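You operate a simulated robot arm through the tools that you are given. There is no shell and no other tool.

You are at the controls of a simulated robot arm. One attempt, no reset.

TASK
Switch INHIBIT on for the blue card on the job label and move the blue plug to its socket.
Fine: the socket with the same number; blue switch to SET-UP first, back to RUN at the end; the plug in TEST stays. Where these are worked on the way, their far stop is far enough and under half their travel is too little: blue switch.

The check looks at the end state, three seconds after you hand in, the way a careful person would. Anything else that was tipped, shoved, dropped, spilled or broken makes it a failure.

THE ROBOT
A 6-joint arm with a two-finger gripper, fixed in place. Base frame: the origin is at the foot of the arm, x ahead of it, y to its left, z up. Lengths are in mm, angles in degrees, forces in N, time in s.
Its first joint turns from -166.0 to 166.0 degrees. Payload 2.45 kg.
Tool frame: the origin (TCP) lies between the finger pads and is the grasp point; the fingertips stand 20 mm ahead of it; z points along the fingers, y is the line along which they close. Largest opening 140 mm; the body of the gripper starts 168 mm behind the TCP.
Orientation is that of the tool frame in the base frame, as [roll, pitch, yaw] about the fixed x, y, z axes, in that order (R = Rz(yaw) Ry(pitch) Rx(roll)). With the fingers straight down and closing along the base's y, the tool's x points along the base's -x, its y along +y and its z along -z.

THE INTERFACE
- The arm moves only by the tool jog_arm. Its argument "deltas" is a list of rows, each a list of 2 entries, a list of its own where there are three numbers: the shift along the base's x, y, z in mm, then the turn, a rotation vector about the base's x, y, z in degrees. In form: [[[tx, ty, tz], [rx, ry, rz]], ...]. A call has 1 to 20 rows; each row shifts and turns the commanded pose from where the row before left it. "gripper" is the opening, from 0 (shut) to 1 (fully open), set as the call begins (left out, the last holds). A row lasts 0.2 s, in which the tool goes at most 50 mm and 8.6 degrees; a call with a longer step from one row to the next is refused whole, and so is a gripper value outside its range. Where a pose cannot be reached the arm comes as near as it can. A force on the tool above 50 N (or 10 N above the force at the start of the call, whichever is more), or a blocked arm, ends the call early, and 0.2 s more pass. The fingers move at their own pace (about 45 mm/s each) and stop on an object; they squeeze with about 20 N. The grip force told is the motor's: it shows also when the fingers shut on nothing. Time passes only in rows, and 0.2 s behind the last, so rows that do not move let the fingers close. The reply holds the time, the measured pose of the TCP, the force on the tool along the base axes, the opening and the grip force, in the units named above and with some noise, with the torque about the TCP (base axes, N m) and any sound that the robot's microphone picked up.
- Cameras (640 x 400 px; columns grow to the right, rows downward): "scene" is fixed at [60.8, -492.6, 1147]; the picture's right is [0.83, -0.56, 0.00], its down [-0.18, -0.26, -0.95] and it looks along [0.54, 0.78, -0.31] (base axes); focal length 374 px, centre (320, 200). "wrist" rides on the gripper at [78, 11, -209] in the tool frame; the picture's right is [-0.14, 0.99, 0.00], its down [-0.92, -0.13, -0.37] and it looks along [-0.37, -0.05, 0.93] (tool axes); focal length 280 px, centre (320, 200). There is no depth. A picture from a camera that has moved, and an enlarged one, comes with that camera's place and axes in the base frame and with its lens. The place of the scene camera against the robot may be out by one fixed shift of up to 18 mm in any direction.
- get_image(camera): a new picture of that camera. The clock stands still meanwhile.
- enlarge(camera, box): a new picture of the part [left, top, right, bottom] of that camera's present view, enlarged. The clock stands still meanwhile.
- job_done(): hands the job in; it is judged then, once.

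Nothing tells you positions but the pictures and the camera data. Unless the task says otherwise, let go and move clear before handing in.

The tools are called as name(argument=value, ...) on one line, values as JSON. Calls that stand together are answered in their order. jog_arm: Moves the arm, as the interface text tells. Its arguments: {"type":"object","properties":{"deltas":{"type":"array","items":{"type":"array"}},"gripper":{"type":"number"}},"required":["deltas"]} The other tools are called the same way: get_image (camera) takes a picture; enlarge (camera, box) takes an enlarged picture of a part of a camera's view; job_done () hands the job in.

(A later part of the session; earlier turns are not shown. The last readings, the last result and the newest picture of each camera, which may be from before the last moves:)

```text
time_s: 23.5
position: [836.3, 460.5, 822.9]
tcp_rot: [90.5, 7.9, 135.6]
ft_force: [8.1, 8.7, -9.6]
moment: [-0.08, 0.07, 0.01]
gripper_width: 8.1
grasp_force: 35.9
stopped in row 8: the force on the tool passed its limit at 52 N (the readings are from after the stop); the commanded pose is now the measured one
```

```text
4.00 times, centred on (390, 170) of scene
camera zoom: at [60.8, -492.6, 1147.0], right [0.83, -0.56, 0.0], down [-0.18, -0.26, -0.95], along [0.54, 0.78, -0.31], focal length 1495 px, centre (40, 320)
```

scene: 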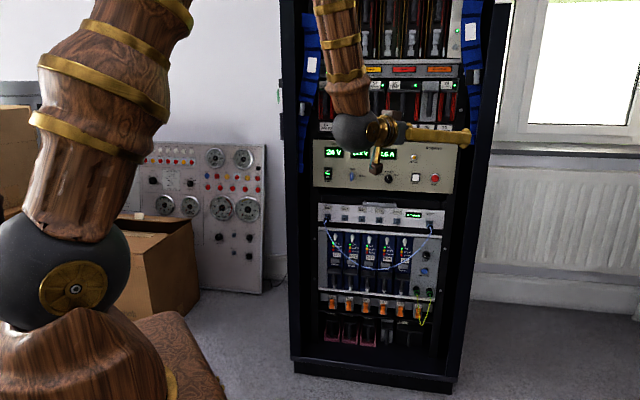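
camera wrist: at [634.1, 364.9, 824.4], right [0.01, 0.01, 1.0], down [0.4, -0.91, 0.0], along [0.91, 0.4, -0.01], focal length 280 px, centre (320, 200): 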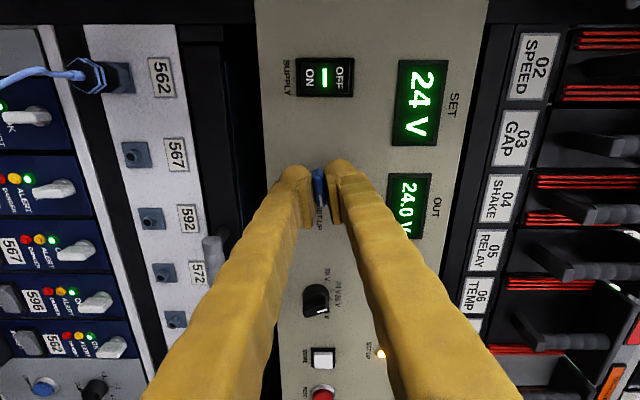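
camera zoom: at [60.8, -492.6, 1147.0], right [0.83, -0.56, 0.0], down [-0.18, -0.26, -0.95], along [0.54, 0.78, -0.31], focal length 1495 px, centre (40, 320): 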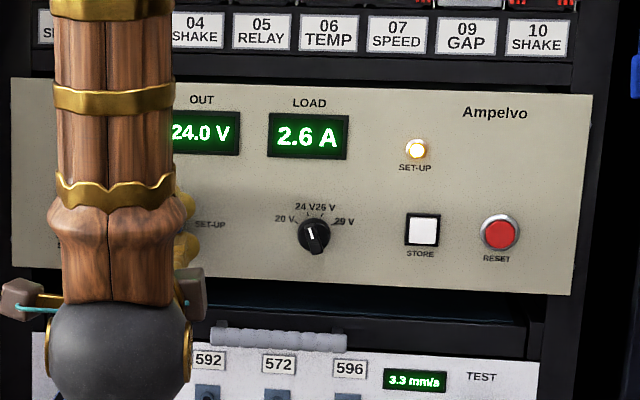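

The yellow SET-UP lamp has lit and the switch has met its stop. Releasing and backing off to check its position.

jog_arm(deltas=[[[0, 0, 0], [0, 0, 0]], [[0, 0, 0], [0, 0, 0]], [[0, 0, 0], [0, 0, 0]], [[-14, -14.3, 0], [0, 0, 0]], [[-14, -14.3, 0], [0, 0, 0]], [[-14, -14.3, 0], [0, 0, 0]], [[-14, -14.3, 0], [0, 0, 0]], [[-14, -14.3, 0], [0, 0, 0]]], gripper=0.4)

get_image(camera="wrist")

enlarge(camera="wrist", box=[240, 100, 400, 200])

```text
time_s: 25.3
position: [765.6, 387.5, 822.7]
tcp_rot: [90.4, 8.0, 135.6]
ft_force: [0.1, 0.2, -0.2]
moment: [-0.02, -0.02, 0.0]
gripper_width: 55.8
grasp_force: 0.1
```

```text
taken
camera wrist: at [563.9, 293.3, 824.5], right [0.0, 0.01, 1.0], down [0.4, -0.91, 0.0], along [0.91, 0.4, -0.01], focal length 280 px, centre (320, 200)
```

wrist: 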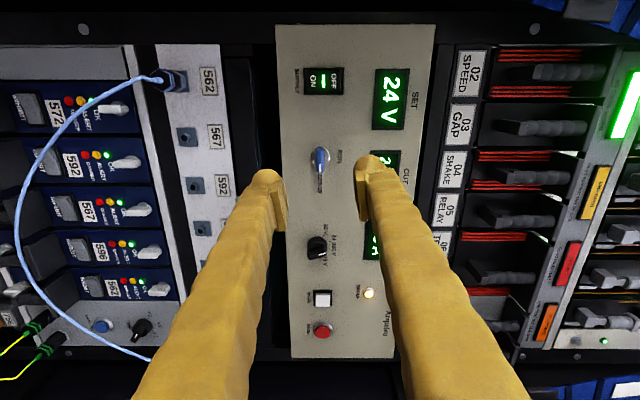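

```text
4.00 times, centred on (320, 150) of wrist
camera zoom: at [563.9, 293.3, 824.5], right [0.0, 0.01, 1.0], down [0.4, -0.91, 0.0], along [0.91, 0.4, -0.01], focal length 1122 px, centre (320, 400)
```

zoom: 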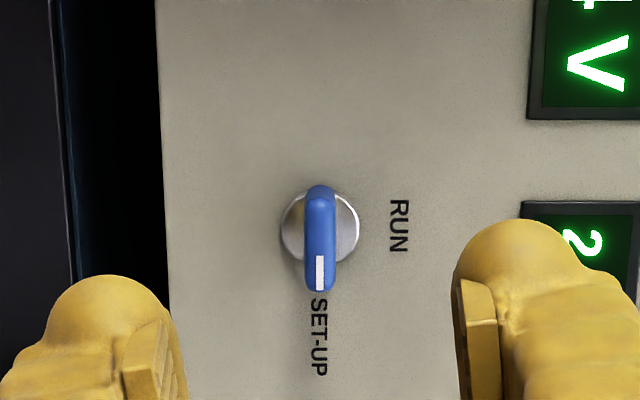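

The switch points exactly at SET-UP and the lamp is lit. Next is INHIBIT on card 596: with the fingers closed, I'll move to about 160 mm in front of that card and look.

jog_arm(deltas=[[[-14, -14, 0], [0, 0, 0]], [[10.5, -14, -39], [0.7, 0.71, 0]], [[10.5, -14, -39], [0.7, 0.71, 0]], [[10.5, -14, -39], [0.7, 0.71, 0]], [[10.5, -14, -39], [0.7, 0.71, 0]], [[10.5, -14, -39], [0.7, 0.71, 0]], [[10.5, -14, -39], [0.7, 0.71, 0]], [[10.5, -14, -39], [0.7, 0.71, 0]], [[10.5, -14, -39], [0.7, 0.71, 0]]], gripper=0)

get_image(camera="wrist")

get_image(camera="scene")

```text
time_s: 27.3
position: [833.4, 262.2, 511.9]
tcp_rot: [90.4, -0.1, 135.5]
ft_force: [0.1, -0.3, -0.7]
moment: [-0.02, -0.02, 0.03]
gripper_width: 0.0
grasp_force: 20.2
```

```text
taken
camera wrist: at [633.0, 167.2, 523.7], right [0.1, -0.09, 0.99], down [0.4, -0.91, -0.13], along [0.91, 0.41, -0.06], focal length 280 px, centre (320, 200)
```

wrist: 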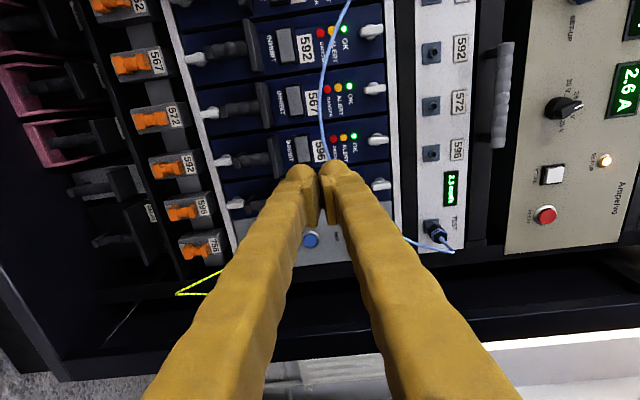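

```text
taken
```

scene: 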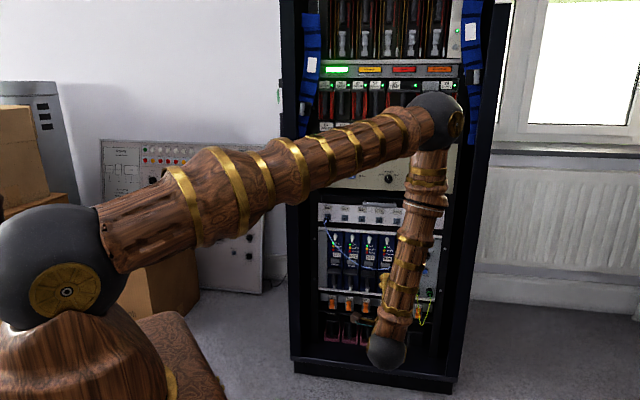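

Reachable. The wrist picture is turned (picture right = up). I'll enlarge around card 596's INHIBIT button.

enlarge(camera="wrist", box=[220, 60, 420, 185])

enlarge(camera="wrist", box=[270, 120, 350, 170])

enlarge(camera="scene", box=[310, 190, 450, 290])

```text
3.20 times, centred on (320, 122) of wrist
camera zoom: at [633.0, 167.2, 523.7], right [0.1, -0.09, 0.99], down [0.4, -0.91, -0.13], along [0.91, 0.41, -0.06], focal length 897 px, centre (320, 448)
```

zoom: 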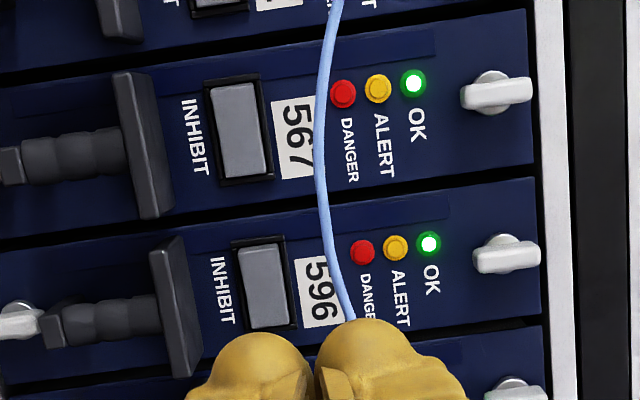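

```text
8.00 times, centred on (310, 145) of wrist
camera zoom: at [633.0, 167.2, 523.7], right [0.1, -0.09, 0.99], down [0.4, -0.91, -0.13], along [0.91, 0.41, -0.06], focal length 2243 px, centre (400, 640)
```

zoom: 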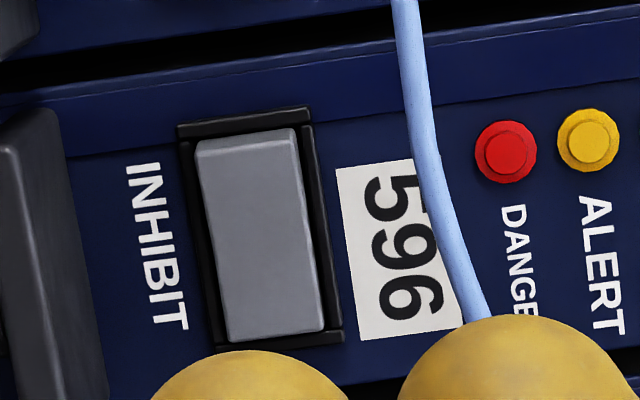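

```text
4.00 times, centred on (380, 240) of scene
camera zoom: at [60.8, -492.6, 1147.0], right [0.83, -0.56, 0.0], down [-0.18, -0.26, -0.95], along [0.54, 0.78, -0.31], focal length 1495 px, centre (80, 40)
```

zoom: 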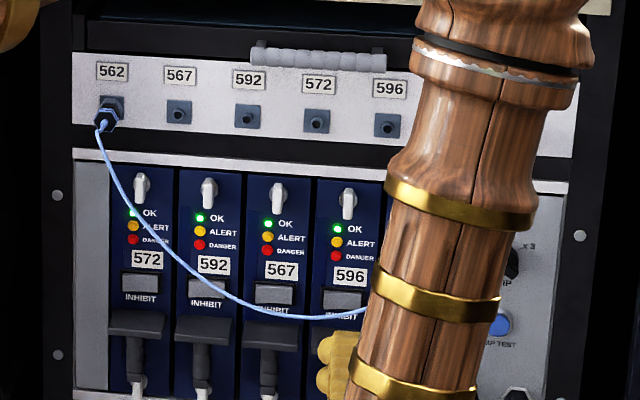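

The cable hangs about 80 mm off the panel and some 30 mm above the button level, so I'll turn the tool back so the narrow side of the fingers is vertical and pass underneath it.

jog_arm(deltas=[[[0, 0, -2], [-5.74, -5.83, 0]], [[0, 0, -2], [-5.74, -5.83, 0]], [[0, 0, -2], [-5.74, -5.83, 0]], [[0, 0, -2], [-5.74, -5.83, 0]], [[0, 0, -2], [-5.74, -5.83, 0]], [[0, 0, -2], [-5.74, -5.83, 0]], [[0, 0, -2], [-5.74, -5.83, 0]], [[0, 0, -2], [-5.74, -5.83, 0]], [[0, 0, -2], [-5.74, -5.83, 0]], [[0, 0, -2], [-5.74, -5.83, 0]], [[0, 0, 0], [-5.74, -5.83, 0]]])

get_image(camera="wrist")

enlarge(camera="wrist", box=[220, 60, 420, 185])

```text
time_s: 29.7
position: [835.9, 261.7, 491.9]
tcp_rot: [-140.2, 89.8, -95.3]
ft_force: [0.5, -0.3, 0.6]
moment: [-0.02, -0.03, 0.02]
gripper_width: 0.2
grasp_force: 19.9
```

```text
taken
camera wrist: at [681.4, 120.7, 413.3], right [-0.7, 0.7, 0.14], down [-0.17, -0.35, 0.92], along [0.69, 0.62, 0.36], focal length 280 px, centre (320, 200)
```

wrist: 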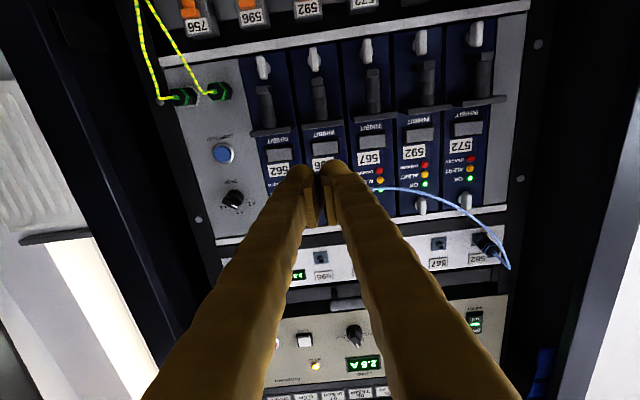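

```text
3.20 times, centred on (320, 122) of wrist
camera zoom: at [681.4, 120.7, 413.3], right [-0.7, 0.7, 0.14], down [-0.17, -0.35, 0.92], along [0.69, 0.62, 0.36], focal length 897 px, centre (320, 448)
```

zoom: 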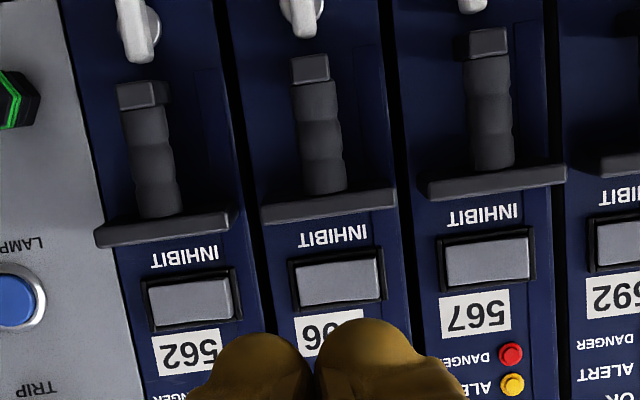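

Button triangulated: about 165 mm ahead, 7 mm to the left and at z≈489; the cable is at z≈521, clear above. I'll align, then advance to about 25 mm short of the button.

jog_arm(deltas=[[[-5.3, 5.2, -2.9], [0, 0, 0]], [[21, 21.4, 0], [0, 0, 0]], [[21, 21.4, 0], [0, 0, 0]], [[21, 21.4, 0], [0, 0, 0]], [[21, 21.4, 0], [0, 0, 0]]])

get_image(camera="wrist")

enlarge(camera="wrist", box=[240, 100, 400, 200])

enlarge(camera="scene", box=[310, 190, 450, 290])

```text
time_s: 30.9
position: [915.5, 351.2, 488.9]
tcp_rot: [145.0, 90.0, -170.0]
ft_force: [0.2, -0.1, 0.4]
moment: [-0.01, -0.01, -0.01]
gripper_width: 0.0
grasp_force: 19.4
```

```text
taken
camera wrist: at [761.1, 211.0, 410.0], right [-0.7, 0.7, 0.14], down [-0.17, -0.35, 0.92], along [0.69, 0.62, 0.36], focal length 280 px, centre (320, 200)
```

wrist: 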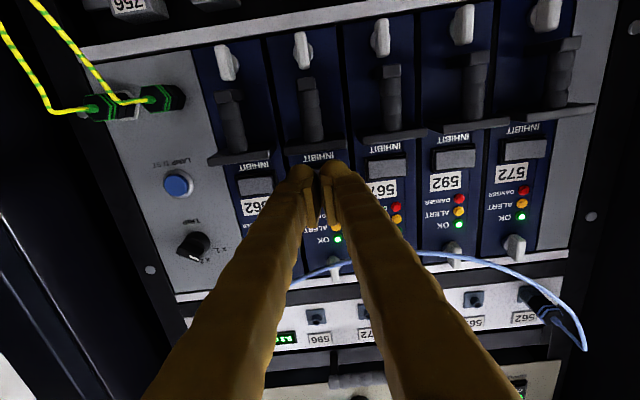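

```text
4.00 times, centred on (320, 150) of wrist
camera zoom: at [761.1, 211.0, 410.0], right [-0.7, 0.7, 0.14], down [-0.17, -0.35, 0.92], along [0.69, 0.62, 0.36], focal length 1122 px, centre (320, 400)
```

zoom: 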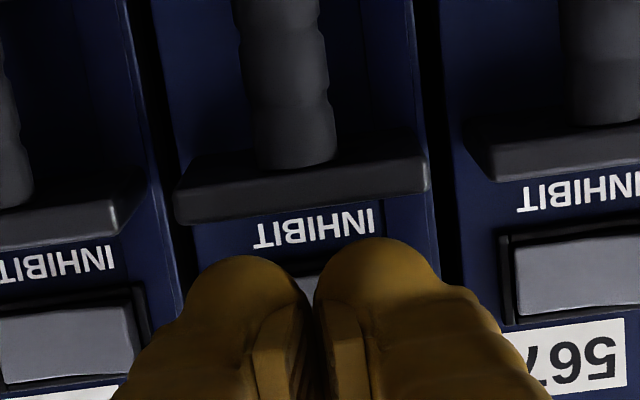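

```text
4.00 times, centred on (380, 240) of scene
camera zoom: at [60.8, -492.6, 1147.0], right [0.83, -0.56, 0.0], down [-0.18, -0.26, -0.95], along [0.54, 0.78, -0.31], focal length 1495 px, centre (80, 40)
```

zoom: 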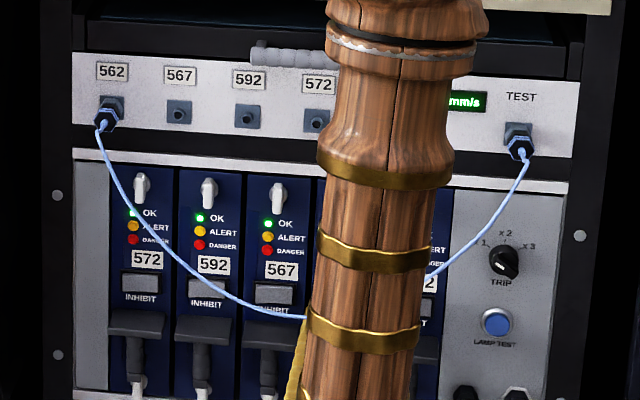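

Aligned just below the cable, about 26 mm short. Advancing gently to touch the button.

jog_arm(deltas=[[[2.8, 2.85, 0], [0, 0, 0]], [[2.8, 2.85, 0], [0, 0, 0]], [[2.8, 2.85, 0], [0, 0, 0]], [[2.8, 2.85, 0], [0, 0, 0]], [[2.8, 2.85, 0], [0, 0, 0]], [[2.8, 2.85, 0], [0, 0, 0]]])

enlarge(camera="wrist", box=[240, 100, 400, 200])

```text
time_s: 32.3
position: [931.4, 369.5, 488.9]
tcp_rot: [156.7, 90.0, -158.4]
ft_force: [-0.2, -1.0, 0.2]
moment: [0.02, 0.0, 0.04]
gripper_width: 0.0
grasp_force: 19.4
```

```text
4.00 times, centred on (320, 150) of wrist
camera zoom: at [776.7, 229.0, 410.6], right [-0.7, 0.7, 0.14], down [-0.17, -0.35, 0.92], along [0.69, 0.62, 0.36], focal length 1122 px, centre (320, 400)
```

zoom: 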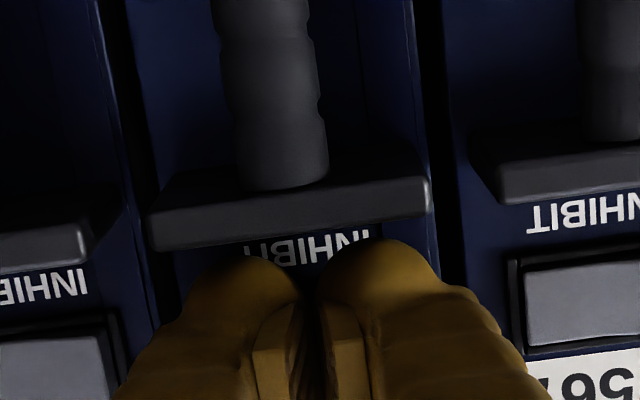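

No contact yet. Continuing in 2 mm steps.

jog_arm(deltas=[[[1.4, 1.43, 0], [0, 0, 0]], [[1.4, 1.43, 0], [0, 0, 0]], [[1.4, 1.43, 0], [0, 0, 0]]])

enlarge(camera="wrist", box=[240, 100, 400, 200])

```text
time_s: 33.1
position: [933.3, 372.4, 488.0]
tcp_rot: [136.3, 89.8, -178.8]
ft_force: [-9.4, -7.6, 3.9]
moment: [0.05, -0.1, -0.01]
gripper_width: 6.0
grasp_force: 29.5
stopped in row 3: the force on the tool passed its limit at 60 N (the readings are from after the stop); the commanded pose is now the measured one
```

```text
4.00 times, centred on (320, 150) of wrist
camera zoom: at [778.0, 230.7, 410.2], right [-0.7, 0.7, 0.14], down [-0.17, -0.35, 0.92], along [0.69, 0.62, 0.36], focal length 1122 px, centre (320, 400)
```

zoom: 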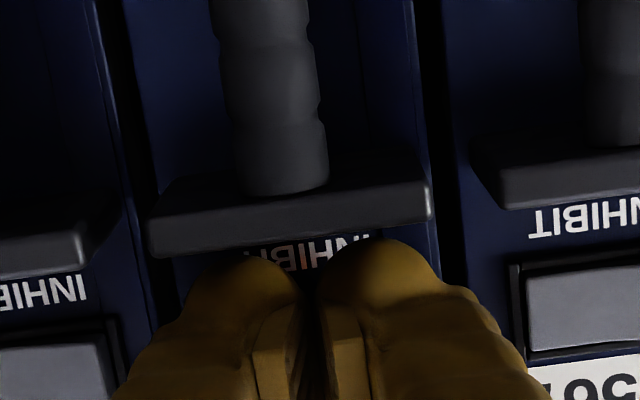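

It touched and the force passed 60 N; there's a slight reddish glow on the text, maybe the lamp. Backing off to look.

jog_arm(deltas=[[[-7, -7.1, 0], [0, 0, 0]], [[-14, -14.3, 0], [0, 0, 0]], [[-20, -20.4, 0], [0, 0, 0]], [[-20, -20.4, 0], [0, 0, 0]], [[-20, -20.4, 0], [0, 0, 0]]])

enlarge(camera="wrist", box=[220, 60, 420, 185])

get_image(camera="wrist")

enlarge(camera="scene", box=[310, 190, 450, 290])

```text
time_s: 34.3
position: [853.6, 287.9, 488.8]
tcp_rot: [127.3, 89.9, 172.3]
ft_force: [-0.8, -0.3, -0.1]
moment: [-0.01, 0.01, -0.01]
gripper_width: 0.0
grasp_force: 28.9
```

```text
3.20 times, centred on (320, 122) of wrist
camera zoom: at [697.2, 148.4, 410.8], right [-0.7, 0.7, 0.14], down [-0.17, -0.35, 0.92], along [0.69, 0.62, 0.36], focal length 897 px, centre (320, 448)
```

zoom: 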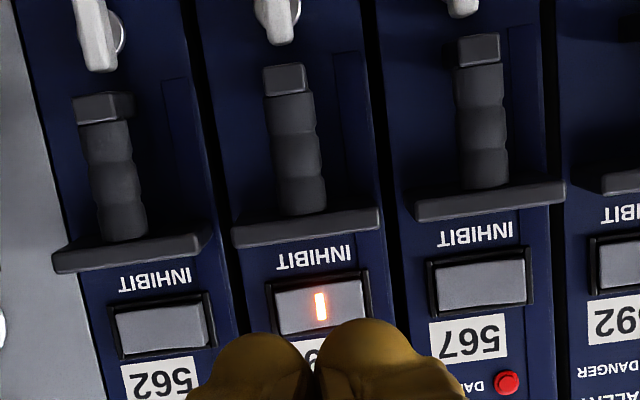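

```text
taken
camera wrist: at [697.2, 148.4, 410.8], right [-0.7, 0.7, 0.14], down [-0.17, -0.35, 0.92], along [0.69, 0.62, 0.36], focal length 280 px, centre (320, 200)
```

wrist: 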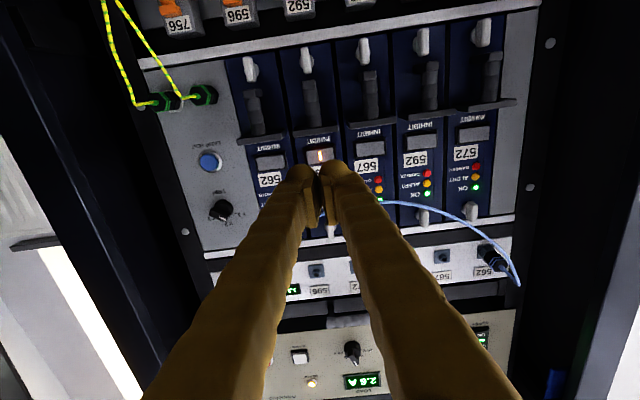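

```text
4.00 times, centred on (380, 240) of scene
camera zoom: at [60.8, -492.6, 1147.0], right [0.83, -0.56, 0.0], down [-0.18, -0.26, -0.95], along [0.54, 0.78, -0.31], focal length 1495 px, centre (80, 40)
```

zoom: 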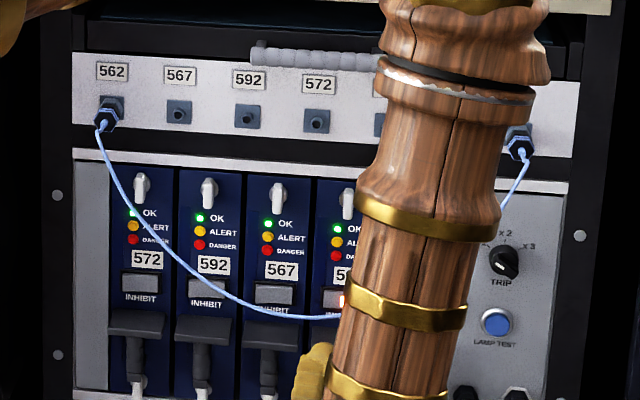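

INHIBIT of card 596 is lit. Next the plug: I'll retreat, open the fingers, and move up and left in front of the 562 plug, staying clear of the cable.

jog_arm(deltas=[[[-17, -17.2, 0], [0, 0, 0]], [[-10, -10.2, 0], [0, 0, 0]], [[-21.7, 28.3, 26.8], [0, 0, 0]], [[-21.7, 28.3, 26.8], [0, 0, 0]], [[-21.7, 28.3, 26.8], [0, 0, 0]], [[-21.7, 28.3, 26.8], [0, 0, 0]], [[-21.7, 28.3, 26.8], [0, 0, 0]], [[-21.7, 28.3, 26.8], [0, 0, 0]]], gripper=0.5)

get_image(camera="wrist")

enlarge(camera="wrist", box=[240, 90, 440, 215])

```text
time_s: 36.1
position: [694.4, 432.4, 650.8]
tcp_rot: [140.0, 89.8, -175.0]
ft_force: [-0.5, 0.1, 0.2]
moment: [-0.02, 0.01, -0.03]
gripper_width: 70.1
grasp_force: 0.0
```

```text
taken
camera wrist: at [539.5, 291.8, 572.1], right [-0.7, 0.7, 0.14], down [-0.17, -0.35, 0.92], along [0.69, 0.62, 0.36], focal length 280 px, centre (320, 200)
```

wrist: 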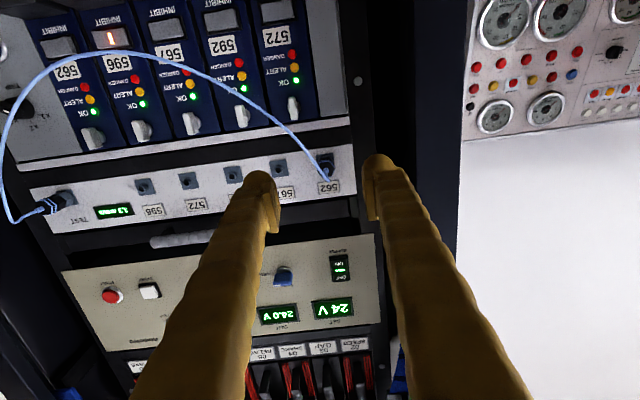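

```text
3.20 times, centred on (340, 152) of wrist
camera zoom: at [539.5, 291.8, 572.1], right [-0.7, 0.7, 0.14], down [-0.17, -0.35, 0.92], along [0.69, 0.62, 0.36], focal length 897 px, centre (256, 352)
```

zoom: 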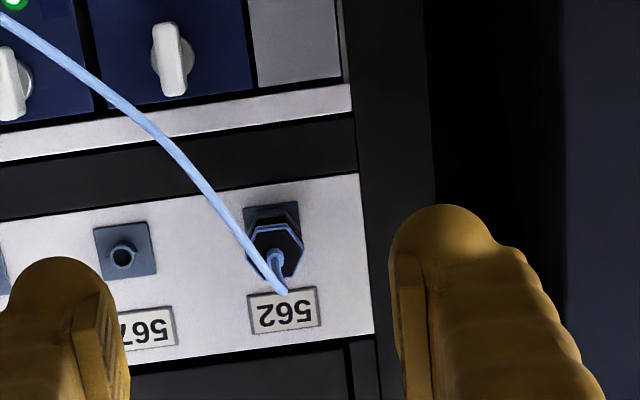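

The 562 plug axis works out at z≈660, about 5 mm left of the tool. I'll align, narrow the fingers to 50 mm and advance 50 mm so I can check the plug and cable between the fingers.

jog_arm(deltas=[[[-3.9, 3.8, 9.5], [0, 0, 0]], [[0, 0, 0], [0, 0, 0]], [[12, 12.2, 0], [0, 0, 0]], [[12, 12.2, 0], [0, 0, 0]], [[11, 11.2, 0], [0, 0, 0]]], gripper=0.36)

get_image(camera="wrist")

enlarge(camera="wrist", box=[240, 100, 400, 200])

enlarge(camera="scene", box=[280, 170, 440, 270])

```text
time_s: 37.3
position: [725.2, 470.3, 659.6]
tcp_rot: [136.1, 89.7, -178.8]
ft_force: [-0.4, 0.0, 0.1]
moment: [-0.01, 0.05, 0.0]
gripper_width: 50.2
grasp_force: 0.0
```

```text
taken
camera wrist: at [571.0, 330.1, 580.9], right [-0.7, 0.7, 0.14], down [-0.17, -0.35, 0.92], along [0.69, 0.62, 0.36], focal length 280 px, centre (320, 200)
```

wrist: 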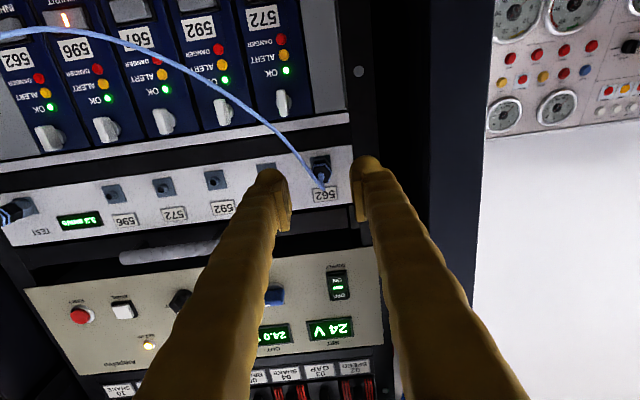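

```text
4.00 times, centred on (320, 150) of wrist
camera zoom: at [571.0, 330.1, 580.9], right [-0.7, 0.7, 0.14], down [-0.17, -0.35, 0.92], along [0.69, 0.62, 0.36], focal length 1122 px, centre (320, 400)
```

zoom: 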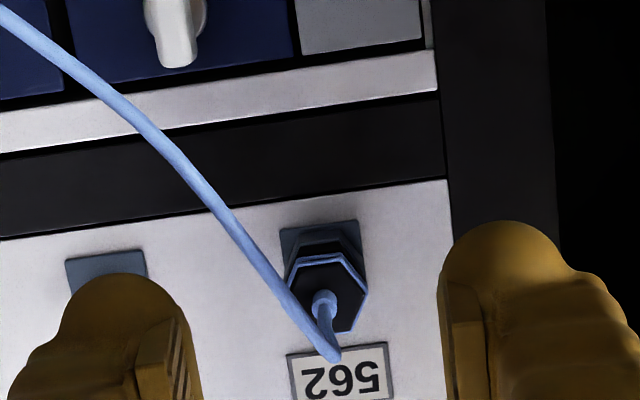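

```text
4.00 times, centred on (360, 220) of scene
camera zoom: at [60.8, -492.6, 1147.0], right [0.83, -0.56, 0.0], down [-0.18, -0.26, -0.95], along [0.54, 0.78, -0.31], focal length 1495 px, centre (160, 120)
```

zoom: 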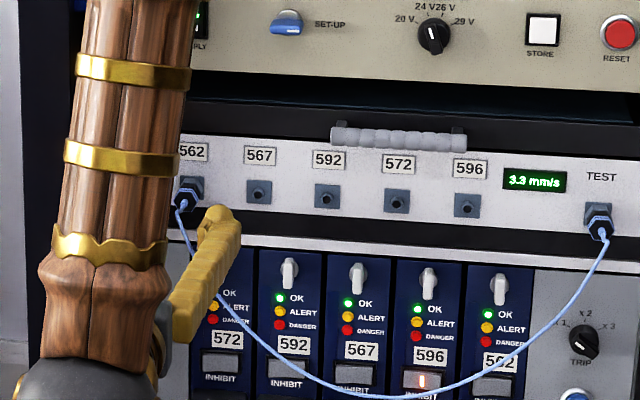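

The plug and its cable sit centred between the open fingers. Advancing 68 mm to straddle the plug body.

jog_arm(deltas=[[[11.9, 12.1, 0.1], [0, 0, 0]], [[11.9, 12.1, 0.1], [0, 0, 0]], [[11.9, 12.1, 0.1], [0, 0, 0]], [[11.9, 12.1, 0.1], [0, 0, 0]]])

get_image(camera="wrist")

enlarge(camera="wrist", box=[240, 130, 400, 230])

```text
time_s: 38.3
position: [771.8, 518.7, 659.4]
tcp_rot: [138.3, 89.8, -176.7]
ft_force: [0.8, 0.5, 0.0]
moment: [0.01, -0.01, 0.0]
gripper_width: 50.5
grasp_force: 0.1
```

```text
taken
camera wrist: at [619.0, 378.7, 581.0], right [-0.7, 0.7, 0.14], down [-0.17, -0.35, 0.92], along [0.69, 0.62, 0.36], focal length 280 px, centre (320, 200)
```

wrist: 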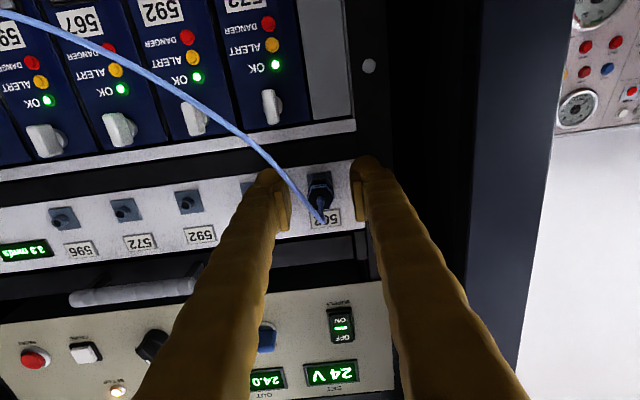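

```text
4.00 times, centred on (320, 180) of wrist
camera zoom: at [619.0, 378.7, 581.0], right [-0.7, 0.7, 0.14], down [-0.17, -0.35, 0.92], along [0.69, 0.62, 0.36], focal length 1122 px, centre (320, 280)
```

zoom: 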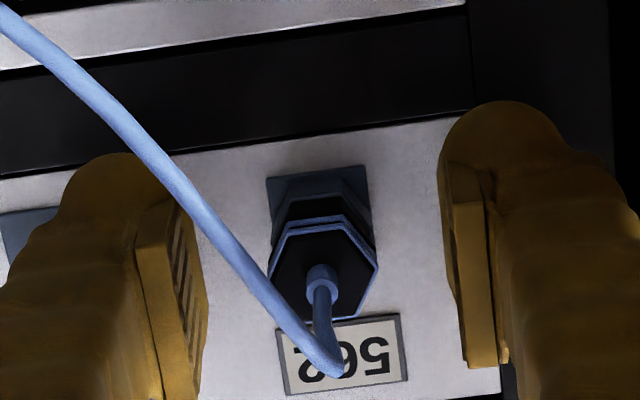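

The plug's hex body is about 21 mm wide and its axis near z≈663. Nudging in 5 mm and up 3 mm, then closing on it.

jog_arm(deltas=[[[3.5, 3.57, 3.3], [0, 0, 0]], [[0, 0, 0], [0, 0, 0]]])

jog_arm(deltas=[[[0, 0, 0], [0, 0, 0]], [[0, 0, 0], [0, 0, 0]], [[0, 0, 0], [0, 0, 0]], [[0, 0, 0], [0, 0, 0]]], gripper=0)

enlarge(camera="wrist", box=[240, 130, 400, 230])

get_image(camera="wrist")

```text
time_s: 38.9
position: [778.2, 523.6, 662.6]
tcp_rot: [137.3, 89.8, -177.8]
ft_force: [0.0, 0.1, -0.2]
moment: [-0.02, 0.0, -0.03]
gripper_width: 50.6
grasp_force: 0.0
```

```text
time_s: 39.9
position: [777.1, 522.9, 663.4]
tcp_rot: [135.7, 89.9, -179.4]
ft_force: [3.1, 0.4, -0.1]
moment: [-0.01, 0.02, -0.02]
gripper_width: 21.3
grasp_force: 19.8
```

```text
4.00 times, centred on (320, 180) of wrist
camera zoom: at [622.3, 382.2, 584.5], right [-0.7, 0.7, 0.14], down [-0.17, -0.35, 0.92], along [0.69, 0.62, 0.36], focal length 1122 px, centre (320, 280)
```

zoom: 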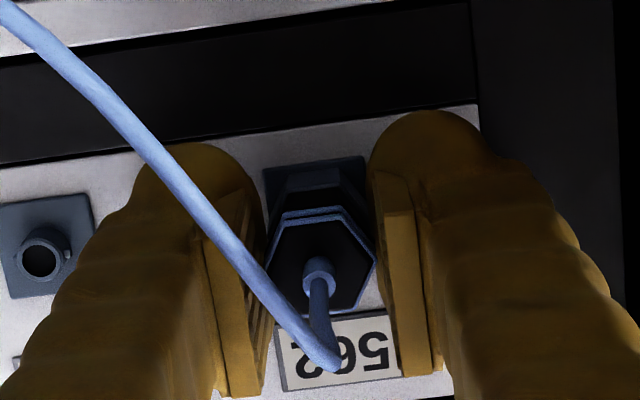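

```text
taken
camera wrist: at [622.3, 382.2, 584.5], right [-0.7, 0.7, 0.14], down [-0.17, -0.35, 0.92], along [0.69, 0.62, 0.36], focal length 280 px, centre (320, 200)
```

wrist: 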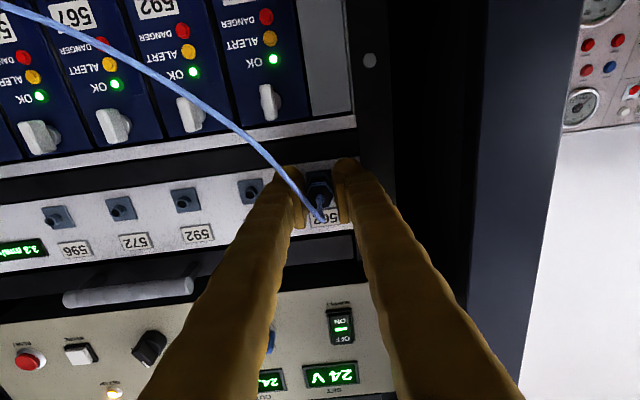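

Plug is held (21.3 mm). Before pulling, a closer look at the empty sockets for any keying.

enlarge(camera="wrist", box=[30, 170, 270, 260])

enlarge(camera="wrist", box=[235, 165, 275, 215])

enlarge(camera="scene", box=[325, 195, 445, 255])

```text
2.67 times, centred on (150, 215) of wrist
camera zoom: at [622.3, 382.2, 584.5], right [-0.7, 0.7, 0.14], down [-0.17, -0.35, 0.92], along [0.69, 0.62, 0.36], focal length 748 px, centre (773, 160)
```

zoom: 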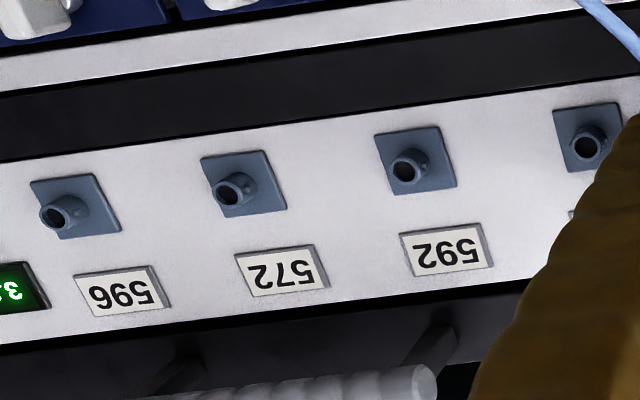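

```text
8.00 times, centred on (255, 190) of wrist
camera zoom: at [622.3, 382.2, 584.5], right [-0.7, 0.7, 0.14], down [-0.17, -0.35, 0.92], along [0.69, 0.62, 0.36], focal length 2243 px, centre (840, 280)
```

zoom: 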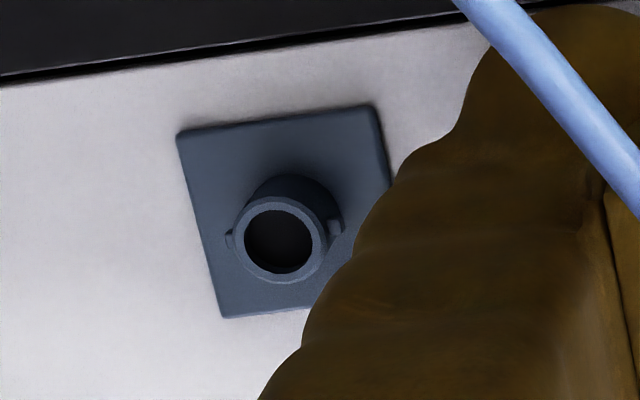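

```text
5.33 times, centred on (385, 225) of scene
camera zoom: at [60.8, -492.6, 1147.0], right [0.83, -0.56, 0.0], down [-0.18, -0.26, -0.95], along [0.54, 0.78, -0.31], focal length 1993 px, centre (-27, 67)
```

zoom: 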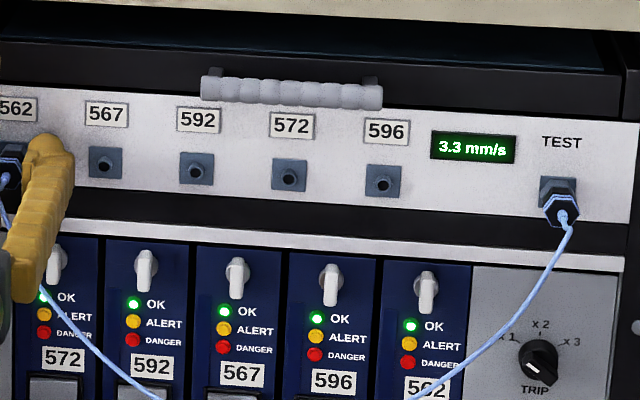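

The sockets are bayonet type (tube with two side pins), so the plug likely needs a twist to unlock. Looking at the plug more closely for slots.

enlarge(camera="wrist", box=[296, 160, 346, 225])

enlarge(camera="scene", box=[415, 210, 455, 240])

```text
6.15 times, centred on (321, 192) of wrist
camera zoom: at [622.3, 382.2, 584.5], right [-0.7, 0.7, 0.14], down [-0.17, -0.35, 0.92], along [0.69, 0.62, 0.36], focal length 1726 px, centre (314, 246)
```

zoom: 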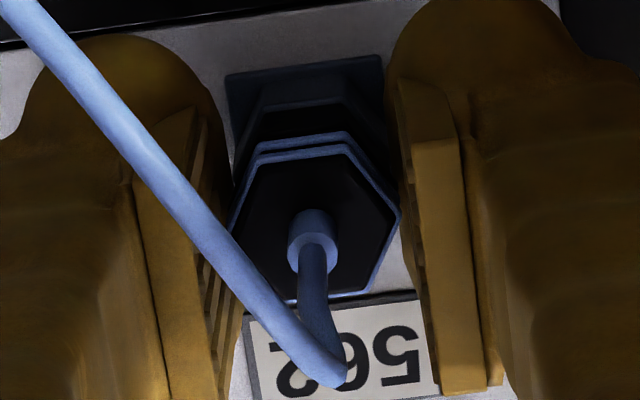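

```text
13.33 times, centred on (435, 225) of scene
camera zoom: at [60.8, -492.6, 1147.0], right [0.83, -0.56, 0.0], down [-0.18, -0.26, -0.95], along [0.54, 0.78, -0.31], focal length 4983 px, centre (-1213, -133)
```

zoom: 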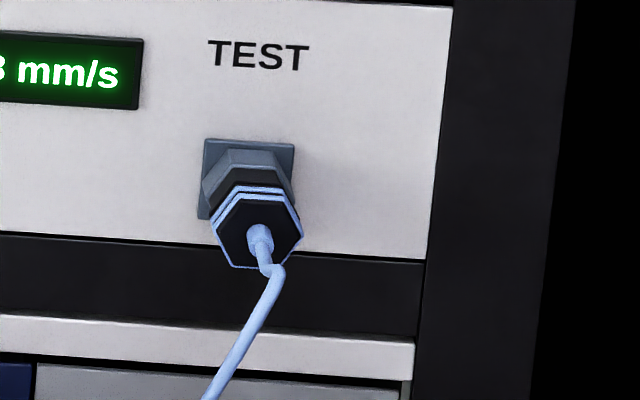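

I'll try a counter-clockwise twist (unlock direction) of about 20° and watch the loads.

jog_arm(deltas=[[[0, 0, 0], [-3.5, -3.57, 0]], [[0, 0, 0], [-3.5, -3.57, 0]], [[0, 0, 0], [-3.5, -3.57, 0]], [[0, 0, 0], [-3.5, -3.57, 0]]])

enlarge(camera="wrist", box=[280, 150, 360, 230])

```text
time_s: 40.9
position: [775.8, 522.6, 662.2]
tcp_rot: [-89.6, 70.0, -44.7]
ft_force: [-1.2, 2.5, 1.2]
moment: [0.02, -0.02, 0.03]
gripper_width: 21.4
grasp_force: 19.8
```

```text
5.00 times, centred on (320, 190) of wrist
camera zoom: at [641.8, 363.0, 584.6], right [-0.69, 0.69, -0.21], down [-0.4, -0.12, 0.91], along [0.6, 0.71, 0.36], focal length 1402 px, centre (320, 250)
```

zoom: 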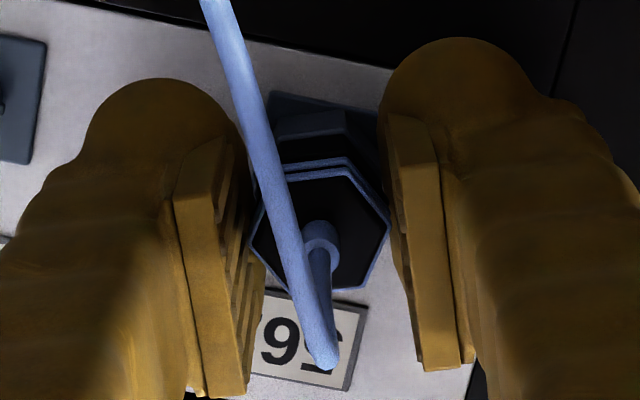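

The hex turns with the fingers at very low torque. Continuing the unlocking twist.

jog_arm(deltas=[[[0, 0, 0], [-4.2, -4.28, 0]], [[0, 0, 0], [-4.2, -4.28, 0]], [[0, 0, 0], [-4.2, -4.28, 0]], [[0, 0, 0], [-4.2, -4.28, 0]], [[0, 0, 0], [-4.2, -4.28, 0]]])

enlarge(camera="wrist", box=[280, 150, 360, 230])

```text
time_s: 42.1
position: [776.0, 522.7, 662.5]
tcp_rot: [-89.7, 40.1, -44.5]
ft_force: [-7.6, 5.4, -0.3]
moment: [0.01, 0.01, 0.1]
gripper_width: 21.2
grasp_force: 20.4
```

```text
5.00 times, centred on (320, 190) of wrist
camera zoom: at [667.9, 337.5, 602.0], right [-0.52, 0.53, -0.67], down [-0.7, 0.18, 0.69], along [0.48, 0.83, 0.28], focal length 1402 px, centre (320, 250)
```

zoom: 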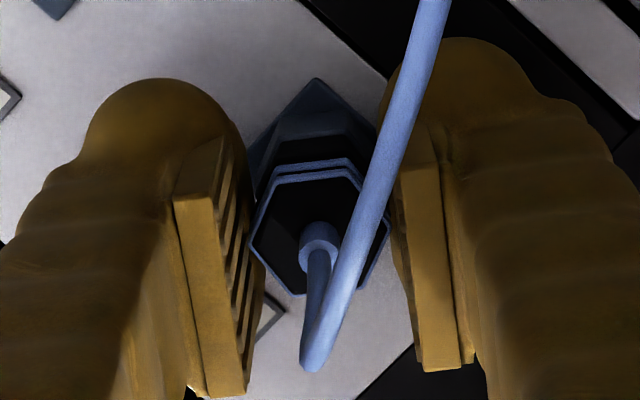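

Still turning freely at 50°. Continuing to about 90°.

jog_arm(deltas=[[[0, 0, 0], [-4.2, -4.28, 0]], [[0, 0, 0], [-4.2, -4.28, 0]], [[0, 0, 0], [-4.2, -4.28, 0]], [[0, 0, 0], [-4.2, -4.28, 0]], [[0, 0, 0], [-4.2, -4.28, 0]], [[0, 0, 0], [-4.2, -4.28, 0]]])

enlarge(camera="wrist", box=[280, 150, 360, 230])

get_image(camera="wrist")

```text
time_s: 43.5
position: [777.2, 522.4, 661.6]
tcp_rot: [-89.5, 4.1, -44.6]
ft_force: [-8.6, 9.8, -13.6]
moment: [-0.08, 0.06, 0.15]
gripper_width: 19.1
grasp_force: 19.6
```

```text
5.00 times, centred on (320, 190) of wrist
camera zoom: at [686.0, 319.3, 643.4], right [-0.14, 0.15, -0.98], down [-0.91, 0.38, 0.19], along [0.4, 0.91, 0.08], focal length 1402 px, centre (320, 250)
```

zoom: 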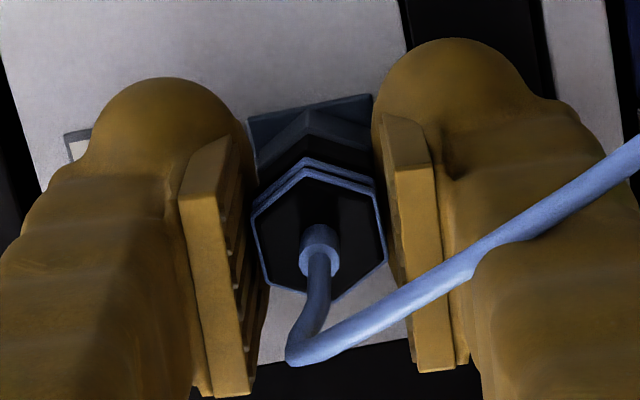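

```text
taken
camera wrist: at [686.0, 319.3, 643.4], right [-0.14, 0.15, -0.98], down [-0.91, 0.38, 0.19], along [0.4, 0.91, 0.08], focal length 280 px, centre (320, 200)
```

wrist: 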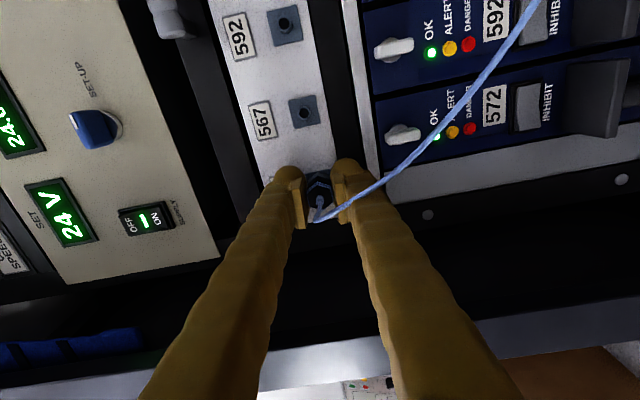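

The hex met a stop at about 60° (the fingers slipped onto the flats, width 19 mm) – that looks like the bayonet's unlocked end. Now pulling straight out gently.

jog_arm(deltas=[[[-2.1, -2.14, 0], [0, 0, 0]], [[-2.8, -2.85, 0], [0, 0, 0]], [[-3.5, -3.57, 0], [0, 0, 0]], [[-3.5, -3.57, 0], [0, 0, 0]]])

enlarge(camera="wrist", box=[280, 150, 360, 230])

```text
time_s: 44.5
position: [765.5, 509.9, 662.9]
tcp_rot: [-89.4, 4.1, -44.6]
ft_force: [-0.5, -0.3, -0.2]
moment: [0.02, -0.02, 0.01]
gripper_width: 18.7
grasp_force: 19.7
```

```text
5.00 times, centred on (320, 190) of wrist
camera zoom: at [674.4, 306.9, 644.0], right [-0.14, 0.15, -0.98], down [-0.91, 0.38, 0.19], along [0.4, 0.91, 0.09], focal length 1402 px, centre (320, 250)
```

zoom: 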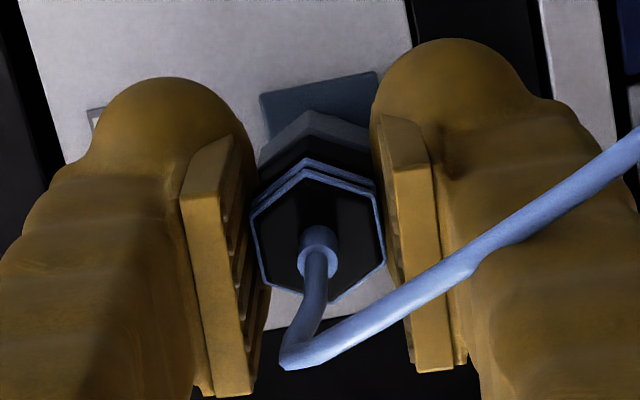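

The plug slides out freely with the gripper. Pulling back further, then carrying it to the right toward socket 596 at a safe stand-off.

jog_arm(deltas=[[[-7, -7.1, 0], [0, 0, 0]], [[-14, -14.3, 0], [0, 0, 0]], [[-21, -21.4, 0], [0, 0, 0]]])

get_image(camera="wrist")

enlarge(camera="wrist", box=[260, 110, 380, 230])

get_image(camera="scene")

```text
time_s: 45.3
position: [724.4, 468.2, 663.2]
tcp_rot: [-89.4, 4.2, -44.5]
ft_force: [0.1, -0.4, -0.5]
moment: [-0.02, 0.0, 0.02]
gripper_width: 18.5
grasp_force: 19.8
```

```text
taken
camera wrist: at [632.3, 264.4, 643.7], right [-0.14, 0.15, -0.98], down [-0.91, 0.37, 0.19], along [0.4, 0.91, 0.09], focal length 280 px, centre (320, 200)
```

wrist: 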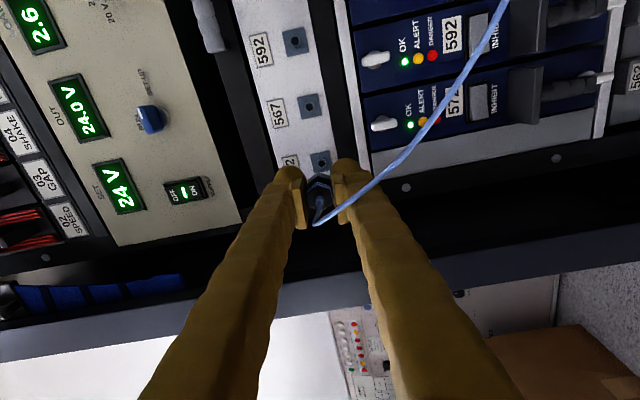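

```text
3.33 times, centred on (320, 170) of wrist
camera zoom: at [632.3, 264.4, 643.7], right [-0.14, 0.15, -0.98], down [-0.91, 0.37, 0.19], along [0.4, 0.91, 0.09], focal length 935 px, centre (320, 300)
```

zoom: 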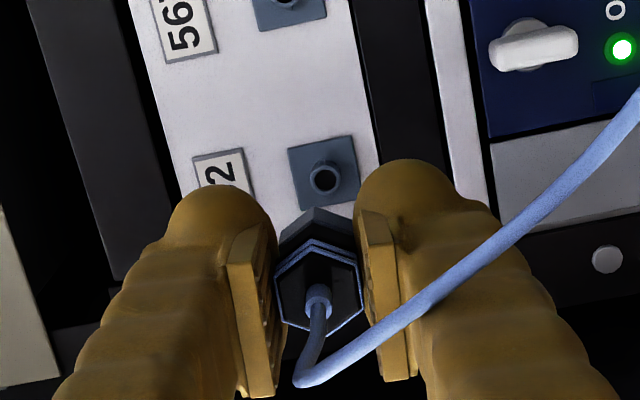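

```text
taken
```

scene: 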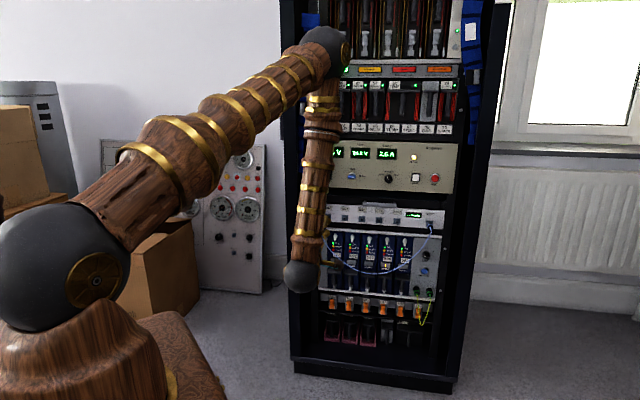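

The plug is out. Socket 562 now appears at (323,178) in this enlarged view — a perfect reference for lining up with 596. Moving 248 mm to the right.

jog_arm(deltas=[[[29.5, -29, 0], [0, 0, 0]], [[29.5, -29, 0], [0, 0, 0]], [[29.5, -29, 0], [0, 0, 0]], [[29.5, -29, 0], [0, 0, 0]], [[29.5, -29, 0], [0, 0, 0]], [[29.5, -29, 0], [0, 0, 0]]])

get_image(camera="wrist")

enlarge(camera="wrist", box=[260, 110, 380, 230])

enlarge(camera="scene", box=[310, 190, 450, 290])

```text
time_s: 46.7
position: [900.5, 294.1, 662.0]
tcp_rot: [-89.6, 4.2, -44.4]
ft_force: [1.2, 0.3, 0.3]
moment: [-0.01, 0.0, -0.02]
gripper_width: 18.7
grasp_force: 19.8
```

```text
taken
camera wrist: at [809.8, 90.8, 643.3], right [-0.14, 0.15, -0.98], down [-0.91, 0.37, 0.19], along [0.39, 0.91, 0.09], focal length 280 px, centre (320, 200)
```

wrist: 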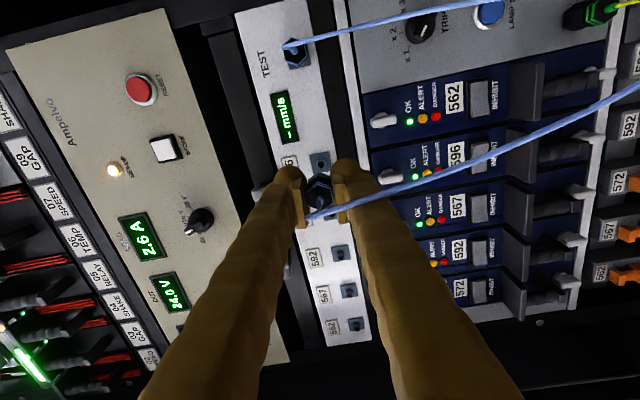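

```text
3.33 times, centred on (320, 170) of wrist
camera zoom: at [809.8, 90.8, 643.3], right [-0.14, 0.15, -0.98], down [-0.91, 0.37, 0.19], along [0.39, 0.91, 0.09], focal length 935 px, centre (320, 300)
```

zoom: 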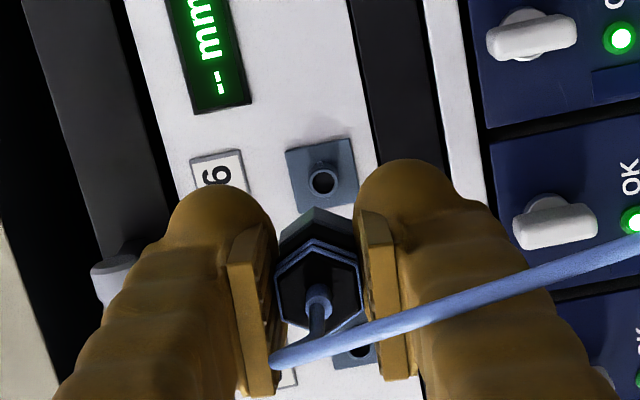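

```text
4.00 times, centred on (380, 240) of scene
camera zoom: at [60.8, -492.6, 1147.0], right [0.83, -0.56, 0.0], down [-0.18, -0.26, -0.95], along [0.54, 0.78, -0.31], focal length 1495 px, centre (80, 40)
```

zoom: 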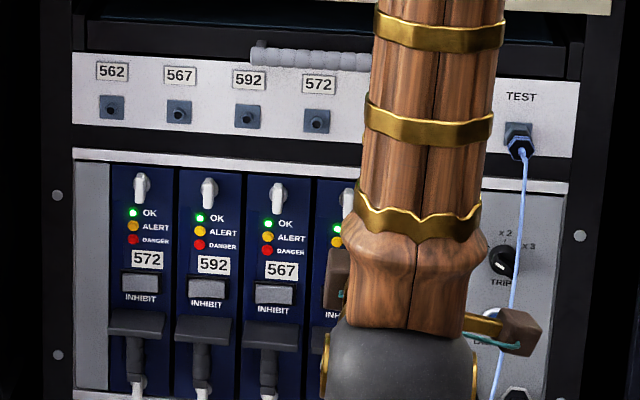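

Aligned almost exactly: socket 596 shows at (323,181) versus the reference (323,178). I'll apply a half-millimetre correction and advance 54 mm to just before engagement.

jog_arm(deltas=[[[12.5, 13.0, 0], [0, 0, 0]], [[12.5, 13.0, 0], [0, 0, 0]], [[12.5, 13.0, 0], [0, 0, 0]]])

enlarge(camera="wrist", box=[280, 150, 360, 230])

```text
time_s: 47.5
position: [939.1, 333.2, 662.5]
tcp_rot: [-89.5, 4.2, -44.6]
ft_force: [-0.4, -0.7, 0.4]
moment: [0.02, -0.03, 0.02]
gripper_width: 18.8
grasp_force: 19.5
```

```text
5.00 times, centred on (320, 190) of wrist
camera zoom: at [847.1, 129.6, 643.1], right [-0.14, 0.15, -0.98], down [-0.91, 0.38, 0.19], along [0.4, 0.91, 0.09], focal length 1402 px, centre (320, 250)
```

zoom: 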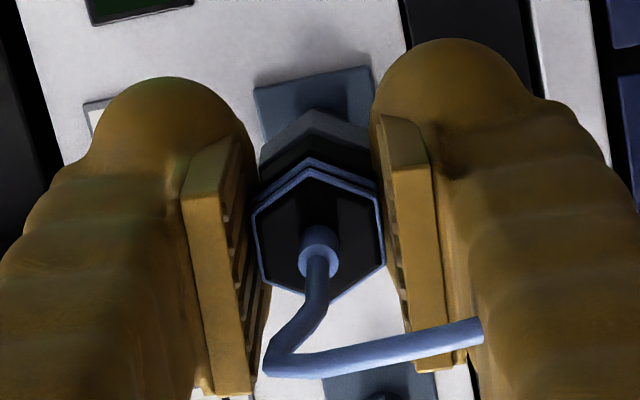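

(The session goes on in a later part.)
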